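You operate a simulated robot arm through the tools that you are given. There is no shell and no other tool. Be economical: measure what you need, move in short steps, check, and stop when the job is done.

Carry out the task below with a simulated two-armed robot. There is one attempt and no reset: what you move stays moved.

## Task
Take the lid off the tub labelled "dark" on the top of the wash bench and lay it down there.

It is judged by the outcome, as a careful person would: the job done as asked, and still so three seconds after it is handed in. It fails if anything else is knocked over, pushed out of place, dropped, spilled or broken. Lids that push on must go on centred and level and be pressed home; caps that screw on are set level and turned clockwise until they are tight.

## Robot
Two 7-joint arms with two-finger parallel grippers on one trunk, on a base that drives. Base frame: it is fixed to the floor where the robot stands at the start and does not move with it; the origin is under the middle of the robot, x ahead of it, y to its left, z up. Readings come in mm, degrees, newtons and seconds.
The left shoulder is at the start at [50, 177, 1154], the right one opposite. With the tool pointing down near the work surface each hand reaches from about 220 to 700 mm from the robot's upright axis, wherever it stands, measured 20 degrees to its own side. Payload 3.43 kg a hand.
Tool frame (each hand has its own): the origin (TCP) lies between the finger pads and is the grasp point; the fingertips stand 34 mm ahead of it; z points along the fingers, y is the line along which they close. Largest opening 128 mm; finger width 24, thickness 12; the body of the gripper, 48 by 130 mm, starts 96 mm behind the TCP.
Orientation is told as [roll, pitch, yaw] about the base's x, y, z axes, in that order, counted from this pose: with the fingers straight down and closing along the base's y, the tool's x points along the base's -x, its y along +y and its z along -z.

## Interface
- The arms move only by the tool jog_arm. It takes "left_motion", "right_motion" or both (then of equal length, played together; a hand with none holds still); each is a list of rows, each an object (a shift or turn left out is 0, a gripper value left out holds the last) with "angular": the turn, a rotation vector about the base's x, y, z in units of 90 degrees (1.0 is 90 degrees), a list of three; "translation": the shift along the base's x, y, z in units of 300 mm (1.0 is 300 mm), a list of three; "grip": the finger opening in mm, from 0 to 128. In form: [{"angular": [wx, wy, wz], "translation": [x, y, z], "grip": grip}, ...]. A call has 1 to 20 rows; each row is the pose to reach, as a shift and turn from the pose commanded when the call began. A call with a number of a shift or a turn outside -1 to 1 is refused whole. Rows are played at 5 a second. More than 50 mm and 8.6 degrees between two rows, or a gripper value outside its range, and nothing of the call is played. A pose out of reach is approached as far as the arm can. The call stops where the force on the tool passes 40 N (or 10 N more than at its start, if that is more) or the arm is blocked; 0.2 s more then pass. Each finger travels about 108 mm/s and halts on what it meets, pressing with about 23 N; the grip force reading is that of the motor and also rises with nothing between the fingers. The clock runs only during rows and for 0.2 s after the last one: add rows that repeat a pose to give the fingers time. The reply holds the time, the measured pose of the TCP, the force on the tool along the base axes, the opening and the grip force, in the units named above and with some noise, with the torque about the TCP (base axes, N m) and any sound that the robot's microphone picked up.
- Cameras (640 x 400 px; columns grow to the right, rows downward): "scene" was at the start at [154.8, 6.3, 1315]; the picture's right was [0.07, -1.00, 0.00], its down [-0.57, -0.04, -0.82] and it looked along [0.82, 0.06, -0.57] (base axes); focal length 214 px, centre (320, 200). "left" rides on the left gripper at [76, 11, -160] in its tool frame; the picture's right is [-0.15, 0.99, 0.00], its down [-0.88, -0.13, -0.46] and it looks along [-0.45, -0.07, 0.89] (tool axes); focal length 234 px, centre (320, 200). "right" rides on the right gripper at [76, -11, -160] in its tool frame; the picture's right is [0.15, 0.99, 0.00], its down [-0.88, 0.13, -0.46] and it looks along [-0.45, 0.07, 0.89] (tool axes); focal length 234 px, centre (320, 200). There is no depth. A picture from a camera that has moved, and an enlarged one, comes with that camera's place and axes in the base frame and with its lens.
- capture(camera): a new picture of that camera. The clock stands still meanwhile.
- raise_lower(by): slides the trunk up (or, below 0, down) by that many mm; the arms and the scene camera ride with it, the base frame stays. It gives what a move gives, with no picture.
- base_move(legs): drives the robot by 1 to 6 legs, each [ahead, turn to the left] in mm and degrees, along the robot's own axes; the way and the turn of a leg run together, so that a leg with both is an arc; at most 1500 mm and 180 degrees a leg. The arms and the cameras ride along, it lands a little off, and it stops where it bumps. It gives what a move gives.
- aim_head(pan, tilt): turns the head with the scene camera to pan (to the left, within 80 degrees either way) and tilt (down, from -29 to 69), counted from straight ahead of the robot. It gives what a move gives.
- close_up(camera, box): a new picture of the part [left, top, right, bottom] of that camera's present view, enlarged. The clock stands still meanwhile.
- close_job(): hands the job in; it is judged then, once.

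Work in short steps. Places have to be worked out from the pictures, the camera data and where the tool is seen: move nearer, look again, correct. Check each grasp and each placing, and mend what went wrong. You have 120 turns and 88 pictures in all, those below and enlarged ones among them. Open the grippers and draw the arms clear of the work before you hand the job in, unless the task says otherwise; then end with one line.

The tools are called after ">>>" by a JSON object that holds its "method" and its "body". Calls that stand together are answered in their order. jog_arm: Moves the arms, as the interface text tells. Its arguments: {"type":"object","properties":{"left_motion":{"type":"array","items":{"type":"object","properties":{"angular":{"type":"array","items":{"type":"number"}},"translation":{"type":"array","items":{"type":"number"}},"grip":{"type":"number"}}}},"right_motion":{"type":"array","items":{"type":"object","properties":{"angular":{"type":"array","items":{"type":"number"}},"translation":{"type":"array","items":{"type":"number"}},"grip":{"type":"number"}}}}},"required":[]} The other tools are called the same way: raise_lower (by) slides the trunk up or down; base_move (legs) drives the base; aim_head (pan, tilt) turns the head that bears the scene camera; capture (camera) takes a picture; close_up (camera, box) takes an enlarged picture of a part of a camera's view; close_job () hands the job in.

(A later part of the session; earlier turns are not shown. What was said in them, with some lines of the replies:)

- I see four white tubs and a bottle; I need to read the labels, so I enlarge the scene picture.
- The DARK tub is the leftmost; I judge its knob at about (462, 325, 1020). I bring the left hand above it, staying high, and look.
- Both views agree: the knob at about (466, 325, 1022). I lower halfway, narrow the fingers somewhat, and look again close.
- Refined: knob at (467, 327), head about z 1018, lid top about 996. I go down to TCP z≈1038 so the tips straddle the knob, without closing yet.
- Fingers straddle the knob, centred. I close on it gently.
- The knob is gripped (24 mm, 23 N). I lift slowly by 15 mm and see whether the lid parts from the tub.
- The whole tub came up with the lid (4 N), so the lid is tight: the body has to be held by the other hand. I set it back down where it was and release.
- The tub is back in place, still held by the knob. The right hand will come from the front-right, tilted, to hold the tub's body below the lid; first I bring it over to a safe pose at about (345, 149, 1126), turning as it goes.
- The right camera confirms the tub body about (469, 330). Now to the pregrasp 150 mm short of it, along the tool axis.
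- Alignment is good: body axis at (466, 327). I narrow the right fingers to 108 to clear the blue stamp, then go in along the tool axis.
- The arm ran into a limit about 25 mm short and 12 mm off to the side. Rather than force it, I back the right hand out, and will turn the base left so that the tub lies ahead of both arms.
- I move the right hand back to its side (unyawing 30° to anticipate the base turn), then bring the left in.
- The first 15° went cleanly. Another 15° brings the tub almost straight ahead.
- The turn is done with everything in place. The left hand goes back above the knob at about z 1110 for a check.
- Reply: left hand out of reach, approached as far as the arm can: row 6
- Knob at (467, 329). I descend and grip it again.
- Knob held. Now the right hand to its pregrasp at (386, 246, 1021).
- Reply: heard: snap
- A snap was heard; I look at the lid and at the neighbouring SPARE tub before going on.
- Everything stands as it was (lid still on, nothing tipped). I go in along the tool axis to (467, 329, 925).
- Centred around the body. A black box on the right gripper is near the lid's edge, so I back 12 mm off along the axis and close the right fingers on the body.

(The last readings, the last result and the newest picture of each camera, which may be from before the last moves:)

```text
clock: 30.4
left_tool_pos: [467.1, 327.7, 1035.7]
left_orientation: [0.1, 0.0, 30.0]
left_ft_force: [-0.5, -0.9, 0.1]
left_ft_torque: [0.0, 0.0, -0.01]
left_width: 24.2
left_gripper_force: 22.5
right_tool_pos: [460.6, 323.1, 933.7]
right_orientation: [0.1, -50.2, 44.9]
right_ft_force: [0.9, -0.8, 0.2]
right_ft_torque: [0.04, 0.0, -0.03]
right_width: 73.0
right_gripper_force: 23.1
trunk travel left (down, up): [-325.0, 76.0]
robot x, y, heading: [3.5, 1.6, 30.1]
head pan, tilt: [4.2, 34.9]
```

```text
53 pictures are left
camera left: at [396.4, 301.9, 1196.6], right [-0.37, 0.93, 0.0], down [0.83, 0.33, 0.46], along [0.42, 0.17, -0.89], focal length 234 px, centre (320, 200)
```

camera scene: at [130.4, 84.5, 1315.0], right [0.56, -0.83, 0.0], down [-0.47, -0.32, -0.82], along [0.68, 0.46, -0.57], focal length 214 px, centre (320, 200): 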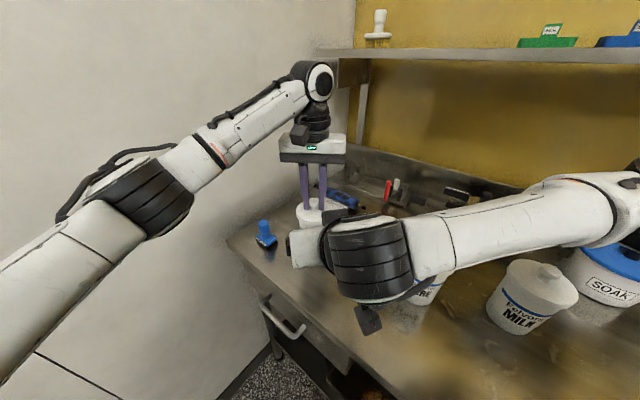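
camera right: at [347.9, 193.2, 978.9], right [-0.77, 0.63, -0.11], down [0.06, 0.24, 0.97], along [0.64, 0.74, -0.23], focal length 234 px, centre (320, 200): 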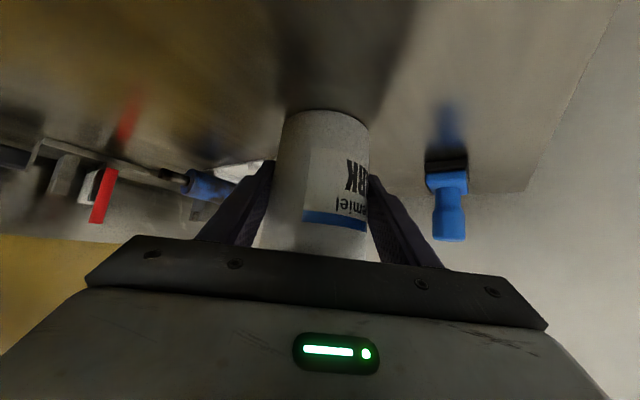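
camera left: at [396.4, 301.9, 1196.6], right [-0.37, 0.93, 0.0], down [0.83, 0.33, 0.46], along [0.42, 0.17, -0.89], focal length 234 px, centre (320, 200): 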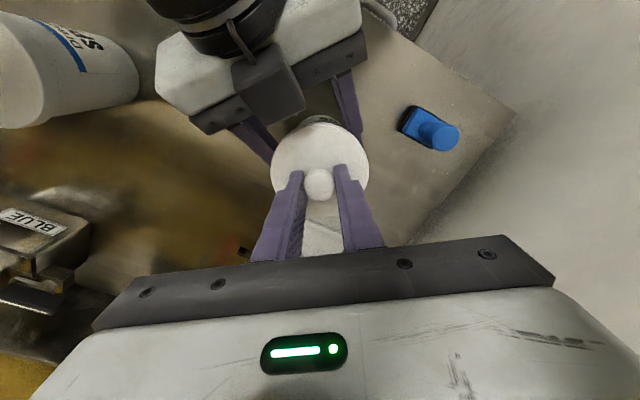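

Body held (73 mm, 23 N). I lift the lid gently in small steps up to 9 mm.

>>> {"method": "jog_arm", "body": {"left_motion": [{"translation": [0, 0, 0.005]}, {"translation": [0, 0, 0.01]}, {"translation": [0, 0, 0.015]}, {"translation": [0, 0, 0.02]}, {"translation": [0, 0, 0.025]}, {"translation": [0, 0, 0.03]}]}}

>>> {"method": "close_up", "body": {"camera": "right", "box": [220, 80, 420, 260]}}

>>> {"method": "close_up", "body": {"camera": "scene", "box": [260, 130, 420, 250]}}

```text
clock: 31.8
left_tool_pos: [466.2, 329.0, 1044.1]
left_orientation: [0.1, 0.1, 30.1]
left_ft_force: [-0.9, 0.5, -0.5]
left_ft_torque: [-0.01, -0.02, 0.0]
left_width: 24.4
left_gripper_force: 23.0
right_tool_pos: [460.0, 322.3, 933.2]
right_orientation: [0.2, -50.0, 44.9]
right_ft_force: [2.1, -0.3, 0.2]
right_ft_torque: [0.05, 0.03, -0.04]
right_width: 72.8
right_gripper_force: 22.7
trunk travel left (down, up): [-325.0, 76.0]
robot x, y, heading: [4.8, 4.1, 30.3]
head pan, tilt: [4.2, 34.9]
```

```text
2.22 times, centred on (320, 170) of right
camera zoom: at [347.8, 193.3, 978.9], right [-0.77, 0.63, -0.11], down [0.06, 0.24, 0.97], along [0.64, 0.74, -0.23], focal length 520 px, centre (320, 267)
```

zoom: 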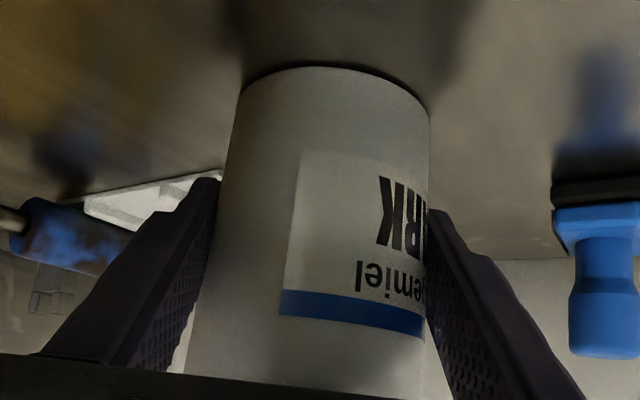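

```text
3.33 times, centred on (340, 190) of scene
camera zoom: at [130.5, 84.4, 1315.0], right [0.56, -0.83, 0.0], down [-0.47, -0.32, -0.82], along [0.68, 0.46, -0.57], focal length 715 px, centre (253, 233)
```

zoom: 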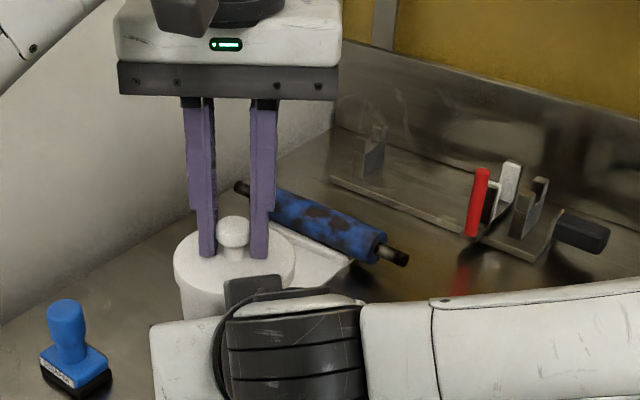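

No pull is felt, so the lid is either free or slipping from the fingers. I rise 12 mm more, drifting slightly away from the right gripper, and look.

>>> {"method": "jog_arm", "body": {"left_motion": [{"translation": [0.003, 0.003, 0.01]}, {"translation": [0.007, 0.007, 0.02]}, {"translation": [0.012, 0.012, 0.03]}, {"translation": [0.02, 0.02, 0.04]}, {"translation": [0.02, 0.02, 0.04]}]}}

>>> {"method": "close_up", "body": {"camera": "scene", "box": [260, 130, 420, 250]}}

>>> {"method": "capture", "body": {"camera": "left"}}

```text
clock: 33.0
left_tool_pos: [473.7, 335.6, 1057.0]
left_orientation: [0.1, 0.0, 30.1]
left_ft_force: [-0.2, -0.6, -1.1]
left_ft_torque: [0.0, -0.02, 0.0]
left_width: 24.1
left_gripper_force: 22.8
right_tool_pos: [459.6, 322.7, 933.8]
right_orientation: [0.1, -50.1, 44.9]
right_ft_force: [0.8, -0.8, -0.8]
right_ft_torque: [0.04, 0.01, -0.05]
right_width: 72.6
right_gripper_force: 23.0
trunk travel left (down, up): [-325.0, 76.0]
robot x, y, heading: [-1.0, 0.6, 29.8]
head pan, tilt: [4.2, 34.9]
```

```text
3.33 times, centred on (340, 190) of scene
camera zoom: at [130.5, 84.4, 1315.0], right [0.56, -0.83, 0.0], down [-0.47, -0.32, -0.82], along [0.68, 0.46, -0.57], focal length 715 px, centre (253, 233)
```

zoom: 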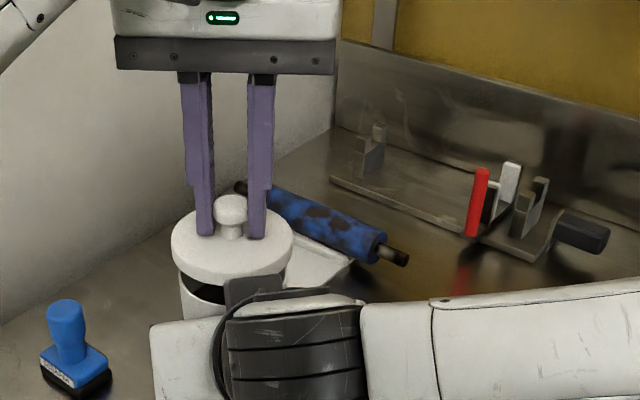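

```text
49 pictures are left
camera left: at [403.0, 308.1, 1217.2], right [-0.37, 0.93, 0.0], down [0.83, 0.33, 0.46], along [0.42, 0.17, -0.89], focal length 234 px, centre (320, 200)
```

left: 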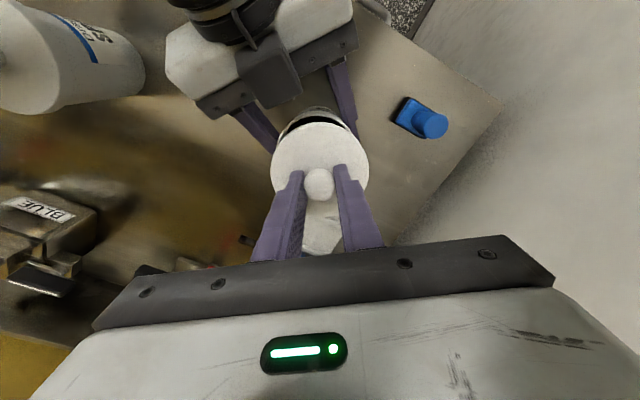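

The lid is off. I raise it clear, then open the right fingers and back the right hand out along its axis, away to its own side.

>>> {"method": "jog_arm", "body": {"left_motion": [{"translation": [0.03, 0.02, 0.05]}, {"translation": [0.06, 0.03, 0.13]}, {"translation": [0.06, 0.03, 0.2]}, {"translation": [0.06, 0.03, 0.2]}]}}

>>> {"method": "jog_arm", "body": {"right_motion": [{"translation": [0, 0, 0], "grip": 85}, {"translation": [0, 0, 0], "grip": 100}, {"translation": [0, 0, 0], "grip": 104}, {"translation": [-0.05, -0.05, 0.06]}, {"translation": [-0.11, -0.11, 0.13]}, {"translation": [-0.17, -0.17, 0.2]}, {"translation": [-0.24, -0.24, 0.285]}, {"translation": [-0.28, -0.34, 0.38]}, {"translation": [-0.28, -0.46, 0.46]}, {"translation": [-0.28, -0.58, 0.54]}, {"translation": [-0.28, -0.7, 0.62]}, {"translation": [-0.28, -0.82, 0.7]}, {"translation": [-0.28, -0.82, 0.7]}]}}

>>> {"method": "capture", "body": {"camera": "scene"}}

>>> {"method": "capture", "body": {"camera": "left"}}

```text
clock: 34.0
left_tool_pos: [489.5, 346.1, 1115.3]
left_orientation: [0.0, -0.1, 30.0]
left_ft_force: [0.1, 0.1, -0.3]
left_ft_torque: [0.04, -0.03, 0.0]
left_width: 24.4
left_gripper_force: 22.4
right_tool_pos: [459.2, 322.2, 933.2]
right_orientation: [0.2, -50.1, 45.0]
right_ft_force: [-0.3, -0.2, 0.4]
right_ft_torque: [0.06, 0.09, 0.01]
right_width: 73.0
right_gripper_force: 22.7
trunk travel left (down, up): [-325.0, 76.0]
robot x, y, heading: [3.7, 5.0, 30.0]
head pan, tilt: [4.2, 34.9]
```

```text
clock: 36.8
left_tool_pos: [491.3, 345.3, 1115.4]
left_orientation: [0.0, 0.0, 30.1]
left_ft_force: [-0.3, 0.8, -0.3]
left_ft_torque: [-0.02, -0.02, -0.02]
left_width: 24.1
left_gripper_force: 22.8
right_tool_pos: [381.9, 85.8, 1155.2]
right_orientation: [0.0, -50.0, 45.1]
right_ft_force: [0.2, 0.5, 0.4]
right_ft_torque: [-0.02, 0.0, 0.02]
right_width: 103.8
right_gripper_force: 0.1
right hand out of reach, approached as far as the arm can: row 11, 12, 13
trunk travel left (down, up): [-325.0, 76.0]
robot x, y, heading: [0.5, -1.0, 29.8]
head pan, tilt: [4.2, 34.9]
```

```text
48 pictures are left
camera scene: at [130.4, 84.9, 1315.0], right [0.56, -0.83, 0.0], down [-0.47, -0.32, -0.82], along [0.68, 0.46, -0.57], focal length 214 px, centre (320, 200)
```

scene: 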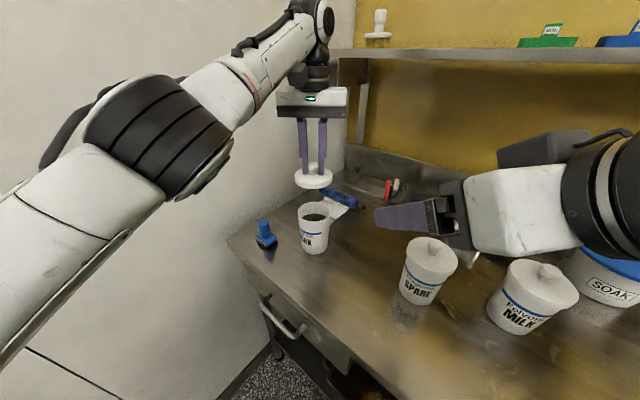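

```text
47 pictures are left
camera left: at [418.7, 318.8, 1276.6], right [-0.37, 0.93, 0.0], down [0.83, 0.33, 0.46], along [0.42, 0.17, -0.89], focal length 234 px, centre (320, 200)
```

left: 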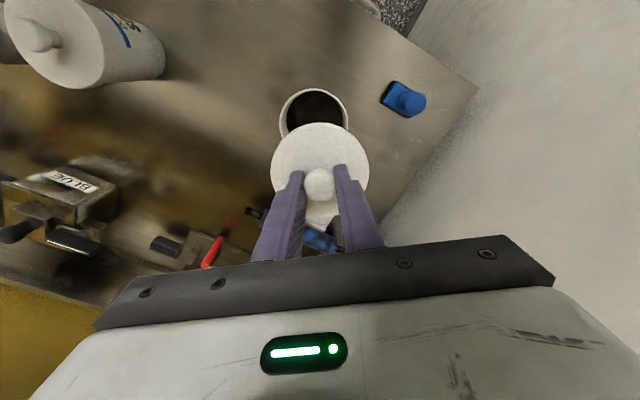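

The tub is open and standing in place, the lid in hand. The free spot at about (540, 215) is clear of SPARE, DARK and the tray; I carry the lid above it and lower to z≈1000, while the right hand rises a little.

>>> {"method": "jog_arm", "body": {"left_motion": [{"translation": [0.04, -0.1, 0]}, {"translation": [0.08, -0.2, 0]}, {"translation": [0.12, -0.32, 0]}, {"translation": [0.165, -0.433, 0]}, {"translation": [0.165, -0.433, -0.12]}, {"translation": [0.165, -0.433, -0.25]}, {"translation": [0.165, -0.433, -0.38]}, {"translation": [0.165, -0.433, -0.38]}], "right_motion": [{"translation": [0, 0, 0.08]}, {"translation": [0, 0, 0.16]}, {"translation": [0, 0, 0.2]}, {"translation": [0, 0, 0.2]}, {"translation": [0, 0, 0.2]}, {"translation": [0, 0, 0.2]}, {"translation": [0, 0, 0.2]}, {"translation": [0, 0, 0.2]}]}}

>>> {"method": "capture", "body": {"camera": "scene"}}

>>> {"method": "capture", "body": {"camera": "left"}}

```text
clock: 38.8
left_tool_pos: [528.4, 256.0, 1009.4]
left_orientation: [-1.1, -0.4, 33.6]
left_ft_force: [0.1, 0.0, 0.3]
left_ft_torque: [-0.01, -0.03, -0.02]
left_width: 24.3
left_gripper_force: 23.2
left hand out of reach, approached as far as the arm can: row 1, 2, 3, 4, 5, 6, 7, 8
right_tool_pos: [383.1, 86.2, 1215.0]
right_orientation: [0.1, -50.1, 45.0]
right_ft_force: [0.7, -0.6, -0.4]
right_ft_torque: [-0.05, 0.01, -0.02]
right_width: 103.9
right_gripper_force: 0.1
trunk travel left (down, up): [-325.0, 76.0]
robot x, y, heading: [-2.2, 1.1, 29.9]
head pan, tilt: [4.2, 34.9]
stopped in row 8 (left hand): the arm was blocked; the commanded pose is now the measured one
```

```text
46 pictures are left
camera scene: at [130.2, 84.7, 1315.0], right [0.56, -0.83, 0.0], down [-0.47, -0.32, -0.82], along [0.68, 0.46, -0.57], focal length 214 px, centre (320, 200)
```

scene: 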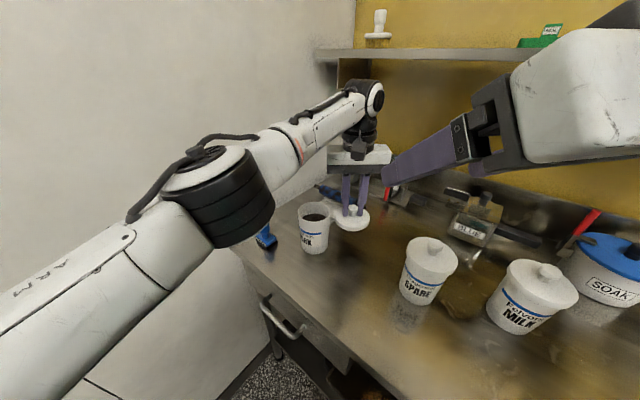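

```text
45 pictures are left
camera left: at [456.7, 226.7, 1168.6], right [-0.42, 0.91, -0.02], down [0.8, 0.38, 0.46], along [0.43, 0.18, -0.89], focal length 234 px, centre (320, 200)
```

left: 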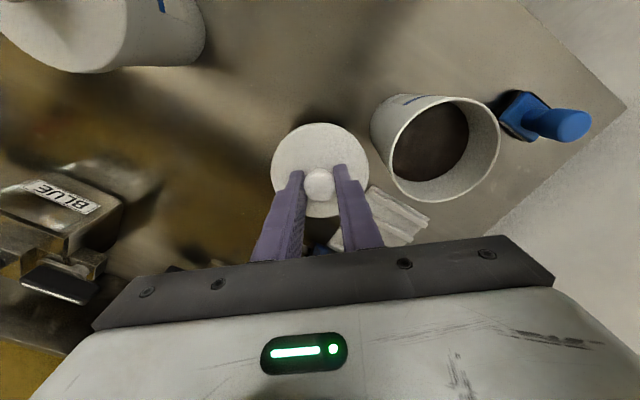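

The left arm is at a joint limit there, with the lid 12 mm off the DARK tub. I raise it straight up first, and move the right hand further to its side; then I'll choose a nearer spot, about (410, 215).

>>> {"method": "jog_arm", "body": {"left_motion": [{"translation": [0, 0, 0.1]}, {"translation": [0, 0, 0.2]}, {"translation": [0, 0, 0.3]}, {"translation": [0, 0, 0.36]}, {"translation": [0, 0, 0.36], "angular": [0.012, 0.004, 0]}], "right_motion": [{"translation": [0.06, -0.1, 0], "grip": 60}, {"translation": [0.12, -0.2, 0]}, {"translation": [0.18, -0.31, 0]}, {"translation": [0.25, -0.43, 0]}, {"translation": [0.25, -0.43, 0]}]}}

>>> {"method": "jog_arm", "body": {"left_motion": [{"translation": [-0.1, -0.03, 0]}, {"translation": [-0.2, -0.06, 0]}, {"translation": [-0.3, -0.1, 0]}, {"translation": [-0.393, -0.137, 0]}, {"translation": [-0.393, -0.137, 0]}]}}

>>> {"method": "capture", "body": {"camera": "scene"}}

>>> {"method": "capture", "body": {"camera": "left"}}

```text
clock: 40.0
left_tool_pos: [503.3, 272.8, 1101.0]
left_orientation: [-0.1, 0.1, 34.6]
left_ft_force: [-0.1, 0.0, -0.9]
left_ft_torque: [-0.04, -0.02, 0.0]
left_width: 24.4
left_gripper_force: 23.5
left hand out of reach, approached as far as the arm can: row 1, 2, 3, 4, 5
right_tool_pos: [455.3, -41.7, 1215.3]
right_orientation: [0.1, -50.1, 45.2]
right_ft_force: [-0.9, 0.2, 1.0]
right_ft_torque: [-0.01, -0.03, -0.02]
right_width: 60.1
right_gripper_force: 0.1
trunk travel left (down, up): [-325.0, 76.0]
robot x, y, heading: [3.7, -1.3, 30.1]
head pan, tilt: [4.2, 34.9]
```

```text
clock: 41.2
left_tool_pos: [386.7, 217.4, 1107.2]
left_orientation: [0.1, -0.6, 33.2]
left_ft_force: [-0.4, -1.0, -0.2]
left_ft_torque: [0.0, -0.04, 0.02]
left_width: 24.3
left_gripper_force: 22.9
right_tool_pos: [457.0, -42.8, 1214.3]
right_orientation: [0.2, -50.2, 44.9]
right_ft_force: [0.2, 0.4, -0.1]
right_ft_torque: [-0.01, -0.01, 0.01]
right_width: 60.0
right_gripper_force: 0.1
trunk travel left (down, up): [-325.0, 76.0]
robot x, y, heading: [-2.8, 1.3, 30.0]
head pan, tilt: [4.2, 34.9]
```

```text
44 pictures are left
camera scene: at [130.4, 84.4, 1315.0], right [0.56, -0.83, 0.0], down [-0.47, -0.32, -0.82], along [0.68, 0.46, -0.57], focal length 214 px, centre (320, 200)
```

scene: 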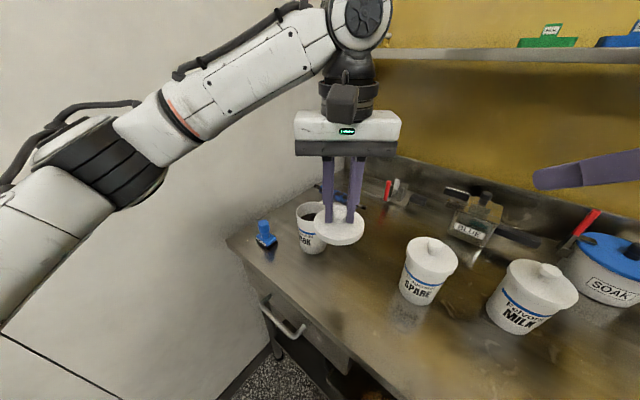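

```text
43 pictures are left
camera left: at [315.5, 185.0, 1267.3], right [-0.42, 0.91, 0.0], down [0.8, 0.37, 0.47], along [0.42, 0.2, -0.89], focal length 234 px, centre (320, 200)
```

left: 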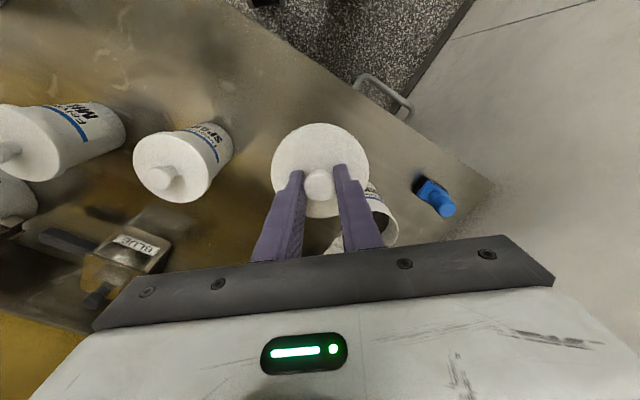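

The lid is over a clear stretch of bench. I shift a little to (400, 212) and descend to z≈965.

>>> {"method": "jog_arm", "body": {"left_motion": [{"translation": [0.044, -0.02, -0.1]}, {"translation": [0.044, -0.02, -0.22]}, {"translation": [0.044, -0.02, -0.34]}, {"translation": [0.044, -0.02, -0.44]}, {"translation": [0.044, -0.02, -0.47]}, {"translation": [0.044, -0.02, -0.47]}]}}

>>> {"method": "close_up", "body": {"camera": "scene", "box": [260, 150, 460, 300]}}

```text
clock: 42.6
left_tool_pos: [399.1, 210.8, 966.5]
left_orientation: [0.1, -0.7, 33.2]
left_ft_force: [0.0, -0.7, -0.6]
left_ft_torque: [-0.01, -0.01, -0.01]
left_width: 24.0
left_gripper_force: 22.6
right_tool_pos: [457.6, -43.2, 1214.7]
right_orientation: [0.0, -50.1, 45.0]
right_ft_force: [-1.0, 0.3, 0.1]
right_ft_torque: [-0.02, -0.01, 0.0]
right_width: 60.2
right_gripper_force: 0.0
trunk travel left (down, up): [-325.0, 76.0]
robot x, y, heading: [-1.3, 1.2, 30.1]
head pan, tilt: [4.2, 34.9]
```

```text
2.67 times, centred on (360, 225) of scene
camera zoom: at [130.3, 84.4, 1315.0], right [0.56, -0.83, 0.0], down [-0.47, -0.32, -0.82], along [0.68, 0.46, -0.57], focal length 572 px, centre (213, 133)
```

zoom: 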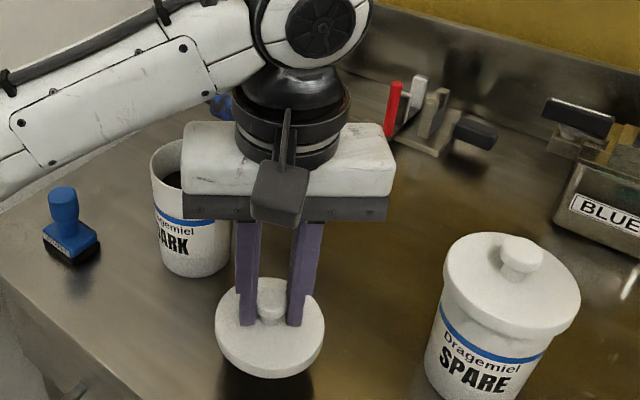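

Clear below. I lower in small steps towards contact.

>>> {"method": "jog_arm", "body": {"left_motion": [{"translation": [0, 0, -0.03]}, {"translation": [0, 0, -0.06]}, {"translation": [0, 0, -0.07]}, {"translation": [0, 0, -0.077]}, {"translation": [0, 0, -0.083]}, {"translation": [0, 0, -0.083]}]}}

>>> {"method": "close_up", "body": {"camera": "scene", "box": [300, 200, 400, 300]}}

```text
clock: 44.0
left_tool_pos: [400.3, 211.5, 940.9]
left_orientation: [0.0, -0.6, 33.2]
left_ft_force: [-0.3, 0.3, 0.0]
left_ft_torque: [-0.03, 0.0, -0.01]
left_width: 24.2
left_gripper_force: 23.0
right_tool_pos: [457.3, -43.2, 1216.0]
right_orientation: [0.2, -50.1, 45.1]
right_ft_force: [0.0, 0.5, 0.1]
right_ft_torque: [-0.01, 0.0, 0.02]
right_width: 60.0
right_gripper_force: 0.1
trunk travel left (down, up): [-325.0, 76.0]
robot x, y, heading: [-0.1, -1.0, 30.1]
head pan, tilt: [4.2, 34.9]
```

```text
4.00 times, centred on (350, 250) of scene
camera zoom: at [130.3, 84.4, 1315.0], right [0.56, -0.83, 0.0], down [-0.47, -0.32, -0.82], along [0.68, 0.46, -0.57], focal length 858 px, centre (200, 0)
```

zoom: 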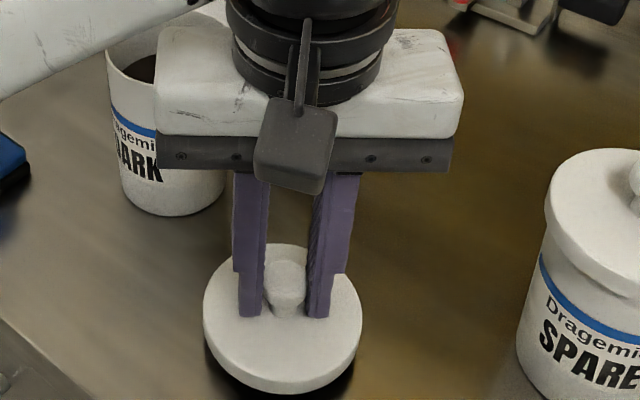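

Still a little shadow gap under the lid and no contact force. A few millimetres more.

>>> {"method": "jog_arm", "body": {"left_motion": [{"translation": [0, 0, -0.007]}, {"translation": [0, 0, -0.013]}, {"translation": [0, 0, -0.02]}, {"translation": [0, 0, -0.02]}]}}

>>> {"method": "close_up", "body": {"camera": "scene", "box": [300, 200, 400, 300]}}

```text
clock: 45.0
left_tool_pos: [400.0, 211.3, 935.4]
left_orientation: [0.2, -0.7, 33.2]
left_ft_force: [0.0, -0.4, 0.3]
left_ft_torque: [0.03, 0.0, 0.01]
left_width: 24.5
left_gripper_force: 23.1
right_tool_pos: [457.3, -44.6, 1215.8]
right_orientation: [0.1, -50.1, 44.9]
right_ft_force: [-0.8, 0.6, -1.0]
right_ft_torque: [-0.02, 0.04, 0.01]
right_width: 60.0
right_gripper_force: 0.0
trunk travel left (down, up): [-325.0, 76.0]
robot x, y, heading: [-0.7, 0.2, 29.9]
head pan, tilt: [4.2, 34.9]
```

```text
4.00 times, centred on (350, 250) of scene
camera zoom: at [130.3, 84.4, 1315.0], right [0.56, -0.83, 0.0], down [-0.47, -0.32, -0.82], along [0.68, 0.46, -0.57], focal length 858 px, centre (200, 0)
```

zoom: 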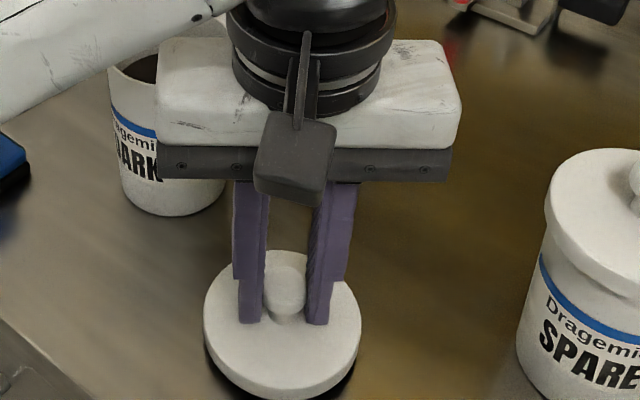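

The lid still moves down with the fingers; another 6 mm in small steps.

>>> {"method": "jog_arm", "body": {"left_motion": [{"translation": [0, 0, -0.005]}, {"translation": [0, 0, -0.01]}, {"translation": [0, 0, -0.015]}, {"translation": [0, 0, -0.015]}]}}

>>> {"method": "close_up", "body": {"camera": "scene", "box": [300, 200, 400, 300]}}

```text
clock: 46.0
left_tool_pos: [399.2, 212.3, 930.3]
left_orientation: [0.0, -0.7, 33.2]
left_ft_force: [0.8, 0.0, -0.3]
left_ft_torque: [0.02, -0.05, 0.01]
left_width: 24.2
left_gripper_force: 23.0
right_tool_pos: [457.5, -43.0, 1215.0]
right_orientation: [0.2, -50.1, 45.1]
right_ft_force: [0.0, 0.2, -0.2]
right_ft_torque: [-0.02, 0.0, 0.0]
right_width: 59.9
right_gripper_force: 0.1
trunk travel left (down, up): [-325.0, 76.0]
robot x, y, heading: [0.4, -0.9, 29.9]
head pan, tilt: [4.2, 34.9]
```

```text
4.00 times, centred on (350, 250) of scene
camera zoom: at [130.3, 84.4, 1315.0], right [0.56, -0.83, 0.0], down [-0.47, -0.32, -0.82], along [0.68, 0.46, -0.57], focal length 858 px, centre (200, 0)
```

zoom: 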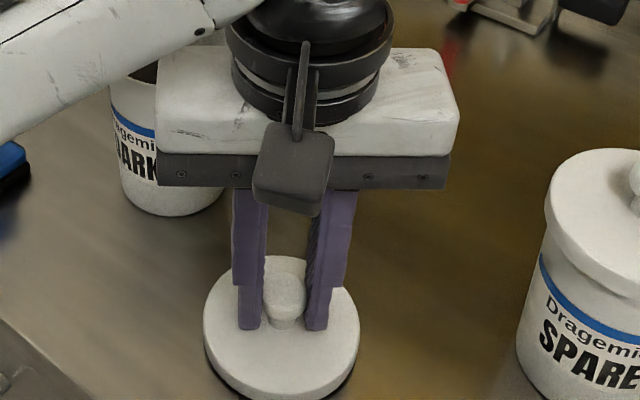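

The gap is nearly closed; I continue a few mm.

>>> {"method": "jog_arm", "body": {"left_motion": [{"translation": [0, 0, -0.004]}, {"translation": [0, 0, -0.008]}, {"translation": [0, 0, -0.012]}, {"translation": [0, 0, -0.012]}]}}

>>> {"method": "close_up", "body": {"camera": "scene", "box": [300, 200, 400, 300]}}

```text
clock: 47.0
left_tool_pos: [399.9, 210.8, 926.3]
left_orientation: [0.1, -0.7, 33.2]
left_ft_force: [0.3, 0.4, -0.1]
left_ft_torque: [0.01, -0.02, 0.0]
left_width: 24.6
left_gripper_force: 23.0
right_tool_pos: [456.8, -43.5, 1215.0]
right_orientation: [0.0, -50.1, 45.0]
right_ft_force: [-0.4, 0.0, 0.1]
right_ft_torque: [0.02, -0.01, 0.01]
right_width: 60.0
right_gripper_force: 0.0
trunk travel left (down, up): [-325.0, 76.0]
robot x, y, heading: [-0.7, -0.3, 29.9]
head pan, tilt: [4.2, 34.9]
```

```text
4.00 times, centred on (350, 250) of scene
camera zoom: at [130.3, 84.4, 1315.0], right [0.56, -0.83, 0.0], down [-0.47, -0.32, -0.82], along [0.68, 0.46, -0.57], focal length 858 px, centre (200, 0)
```

zoom: 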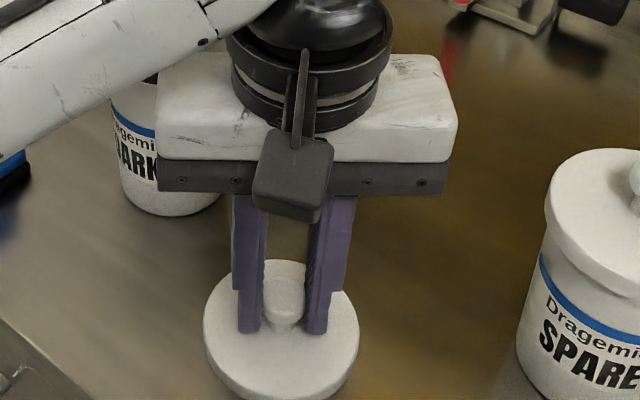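

No contact force yet; down 2 mm at a time, watching the force.

>>> {"method": "jog_arm", "body": {"left_motion": [{"translation": [0, 0, -0.005]}, {"translation": [0, 0, -0.01]}, {"translation": [0, 0, -0.01]}]}}

>>> {"method": "close_up", "body": {"camera": "scene", "box": [300, 220, 400, 320]}}

```text
clock: 47.8
left_tool_pos: [398.6, 212.1, 923.3]
left_orientation: [0.0, -0.7, 33.2]
left_ft_force: [0.1, 1.1, 0.1]
left_ft_torque: [0.02, -0.03, 0.02]
left_width: 24.3
left_gripper_force: 23.0
right_tool_pos: [457.9, -43.7, 1213.9]
right_orientation: [0.3, -50.1, 44.9]
right_ft_force: [0.2, 0.4, 0.0]
right_ft_torque: [0.0, -0.01, 0.02]
right_width: 60.1
right_gripper_force: 0.0
trunk travel left (down, up): [-325.0, 76.0]
robot x, y, heading: [3.8, -1.1, 29.9]
head pan, tilt: [4.2, 34.9]
```

```text
4.00 times, centred on (350, 270) of scene
camera zoom: at [130.3, 84.4, 1315.0], right [0.56, -0.83, 0.0], down [-0.47, -0.32, -0.82], along [0.68, 0.46, -0.57], focal length 858 px, centre (200, -80)
```

zoom: 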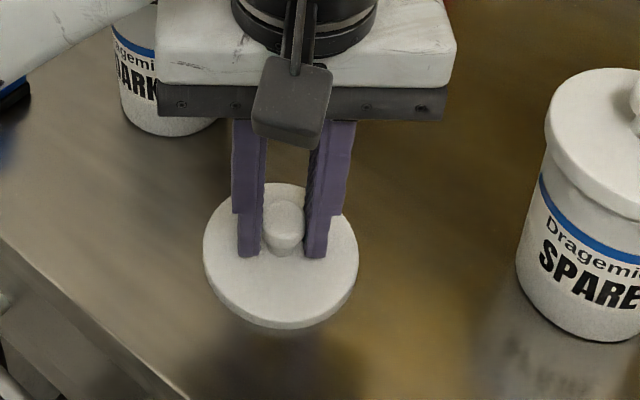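

By geometry the lid's lower edge is about at the bench. Another 2–3 mm.

>>> {"method": "jog_arm", "body": {"left_motion": [{"translation": [0, 0, -0.005]}, {"translation": [0, 0, -0.01]}, {"translation": [0, 0, -0.01]}]}}

>>> {"method": "close_up", "body": {"camera": "scene", "box": [300, 220, 400, 320]}}

```text
clock: 48.6
left_tool_pos: [399.8, 212.2, 920.5]
left_orientation: [0.0, -0.8, 33.2]
left_ft_force: [-0.3, 0.1, 0.1]
left_ft_torque: [0.0, 0.02, -0.05]
left_width: 24.3
left_gripper_force: 23.2
right_tool_pos: [457.4, -43.7, 1214.4]
right_orientation: [0.1, -50.1, 45.1]
right_ft_force: [0.0, 0.5, 0.2]
right_ft_torque: [0.01, 0.01, 0.01]
right_width: 60.1
right_gripper_force: 0.0
trunk travel left (down, up): [-325.0, 76.0]
robot x, y, heading: [-2.4, 1.0, 29.9]
head pan, tilt: [4.2, 34.9]
```

```text
4.00 times, centred on (350, 270) of scene
camera zoom: at [130.3, 84.4, 1315.0], right [0.56, -0.83, 0.0], down [-0.47, -0.32, -0.82], along [0.68, 0.46, -0.57], focal length 858 px, centre (200, -80)
```

zoom: 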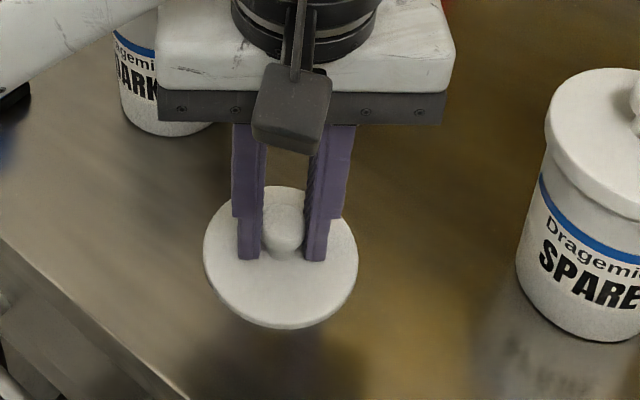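

The lid no longer moves down with the fingers, so it rests on the bench. I open the fingers and look.

>>> {"method": "jog_arm", "body": {"left_motion": [{"translation": [0, 0, 0.005], "grip": 30}, {"translation": [0, 0, 0.01], "grip": 45}, {"translation": [0, 0, 0.015], "grip": 60}, {"translation": [0, 0, 0.015], "grip": 70}, {"translation": [0, 0, 0.1]}, {"translation": [0, 0, 0.22]}, {"translation": [0, 0, 0.36]}, {"translation": [0, 0, 0.5]}, {"translation": [0, 0, 0.65]}, {"translation": [0, 0, 0.8]}, {"translation": [0, 0, 0.8]}]}}

>>> {"method": "capture", "body": {"camera": "scene"}}

>>> {"method": "capture", "body": {"camera": "left"}}

```text
clock: 51.0
left_tool_pos: [400.0, 210.7, 1160.3]
left_orientation: [0.1, -0.5, 33.2]
left_ft_force: [-0.7, -0.3, -0.2]
left_ft_torque: [0.0, 0.01, 0.01]
left_width: 70.0
left_gripper_force: 0.0
right_tool_pos: [456.6, -43.6, 1214.3]
right_orientation: [0.2, -50.0, 44.9]
right_ft_force: [-0.8, -0.4, -0.6]
right_ft_torque: [0.01, -0.01, -0.02]
right_width: 60.1
right_gripper_force: 0.1
trunk travel left (down, up): [-325.0, 76.0]
robot x, y, heading: [1.0, -3.8, 29.9]
head pan, tilt: [4.2, 34.9]
```

```text
35 pictures are left
camera scene: at [130.5, 84.6, 1315.0], right [0.56, -0.83, 0.0], down [-0.47, -0.32, -0.82], along [0.68, 0.46, -0.57], focal length 214 px, centre (320, 200)
```

scene: 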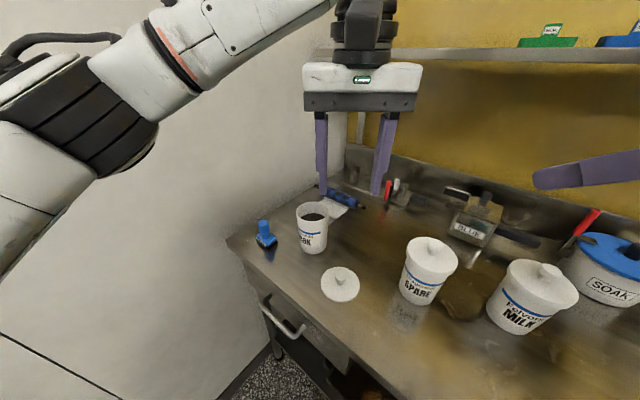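

```text
34 pictures are left
camera left: at [328.1, 178.1, 1320.7], right [-0.42, 0.91, 0.0], down [0.8, 0.37, 0.47], along [0.42, 0.2, -0.89], focal length 234 px, centre (320, 200)
```

left: 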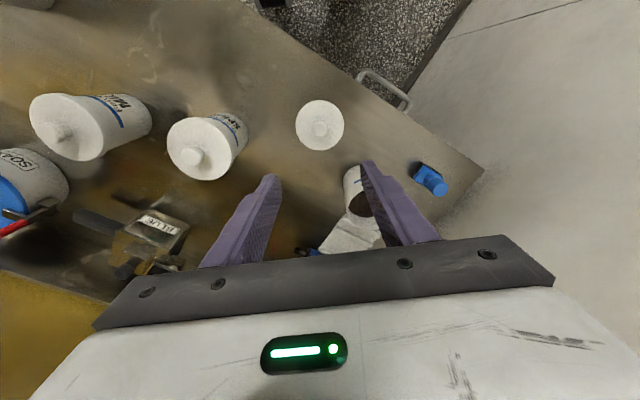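

The lid lies on the bench, the tub stands open. I draw both hands up and back a little, grippers open, and check once more.

>>> {"method": "jog_arm", "body": {"left_motion": [{"translation": [-0.05, 0, 0.1], "grip": 100}, {"translation": [-0.12, 0.03, 0.2]}, {"translation": [-0.2, 0.08, 0.25]}, {"translation": [-0.2, 0.08, 0.25]}], "right_motion": [{"translation": [0, 0, 0], "grip": 100}, {"translation": [0, 0, 0]}, {"translation": [0, 0, 0]}, {"translation": [0, 0, 0]}]}}

>>> {"method": "close_up", "body": {"camera": "scene", "box": [230, 170, 430, 320]}}

```text
clock: 52.0
left_tool_pos: [338.7, 234.5, 1236.5]
left_orientation: [0.1, -0.7, 33.2]
left_ft_force: [0.4, -0.7, 0.3]
left_ft_torque: [-0.02, 0.04, 0.02]
left_width: 99.9
left_gripper_force: 0.0
right_tool_pos: [457.1, -43.9, 1214.1]
right_orientation: [0.2, -50.1, 44.9]
right_ft_force: [0.8, -0.2, 1.0]
right_ft_torque: [0.02, 0.0, 0.01]
right_width: 99.9
right_gripper_force: 0.1
trunk travel left (down, up): [-325.0, 76.0]
robot x, y, heading: [1.1, 0.0, 30.3]
head pan, tilt: [4.2, 34.9]
```

```text
2.67 times, centred on (330, 245) of scene
camera zoom: at [130.7, 84.2, 1315.0], right [0.56, -0.83, 0.0], down [-0.47, -0.32, -0.82], along [0.68, 0.46, -0.57], focal length 572 px, centre (293, 80)
```

zoom: 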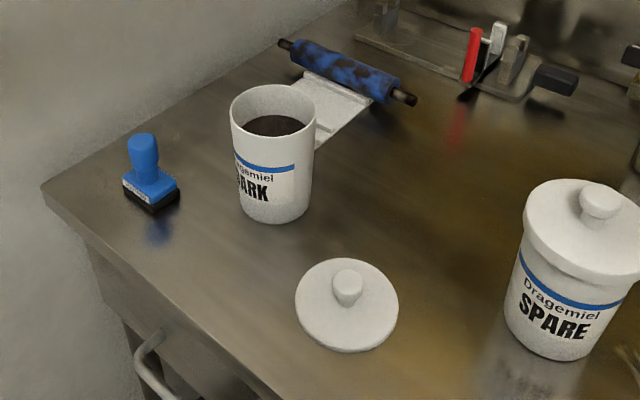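

The lid lies flat on the bench, the DARK tub is upright with nothing spilled, and the neighbouring things stand where they were. I hand in.

>>> {"method": "close_job", "body": {}}

```text
The job is handed in.
```

The lid is off the tub labelled "dark" and lies flat on the wash bench beside it; the final picture shows the tub upright, nothing spilled and its neighbours in place.
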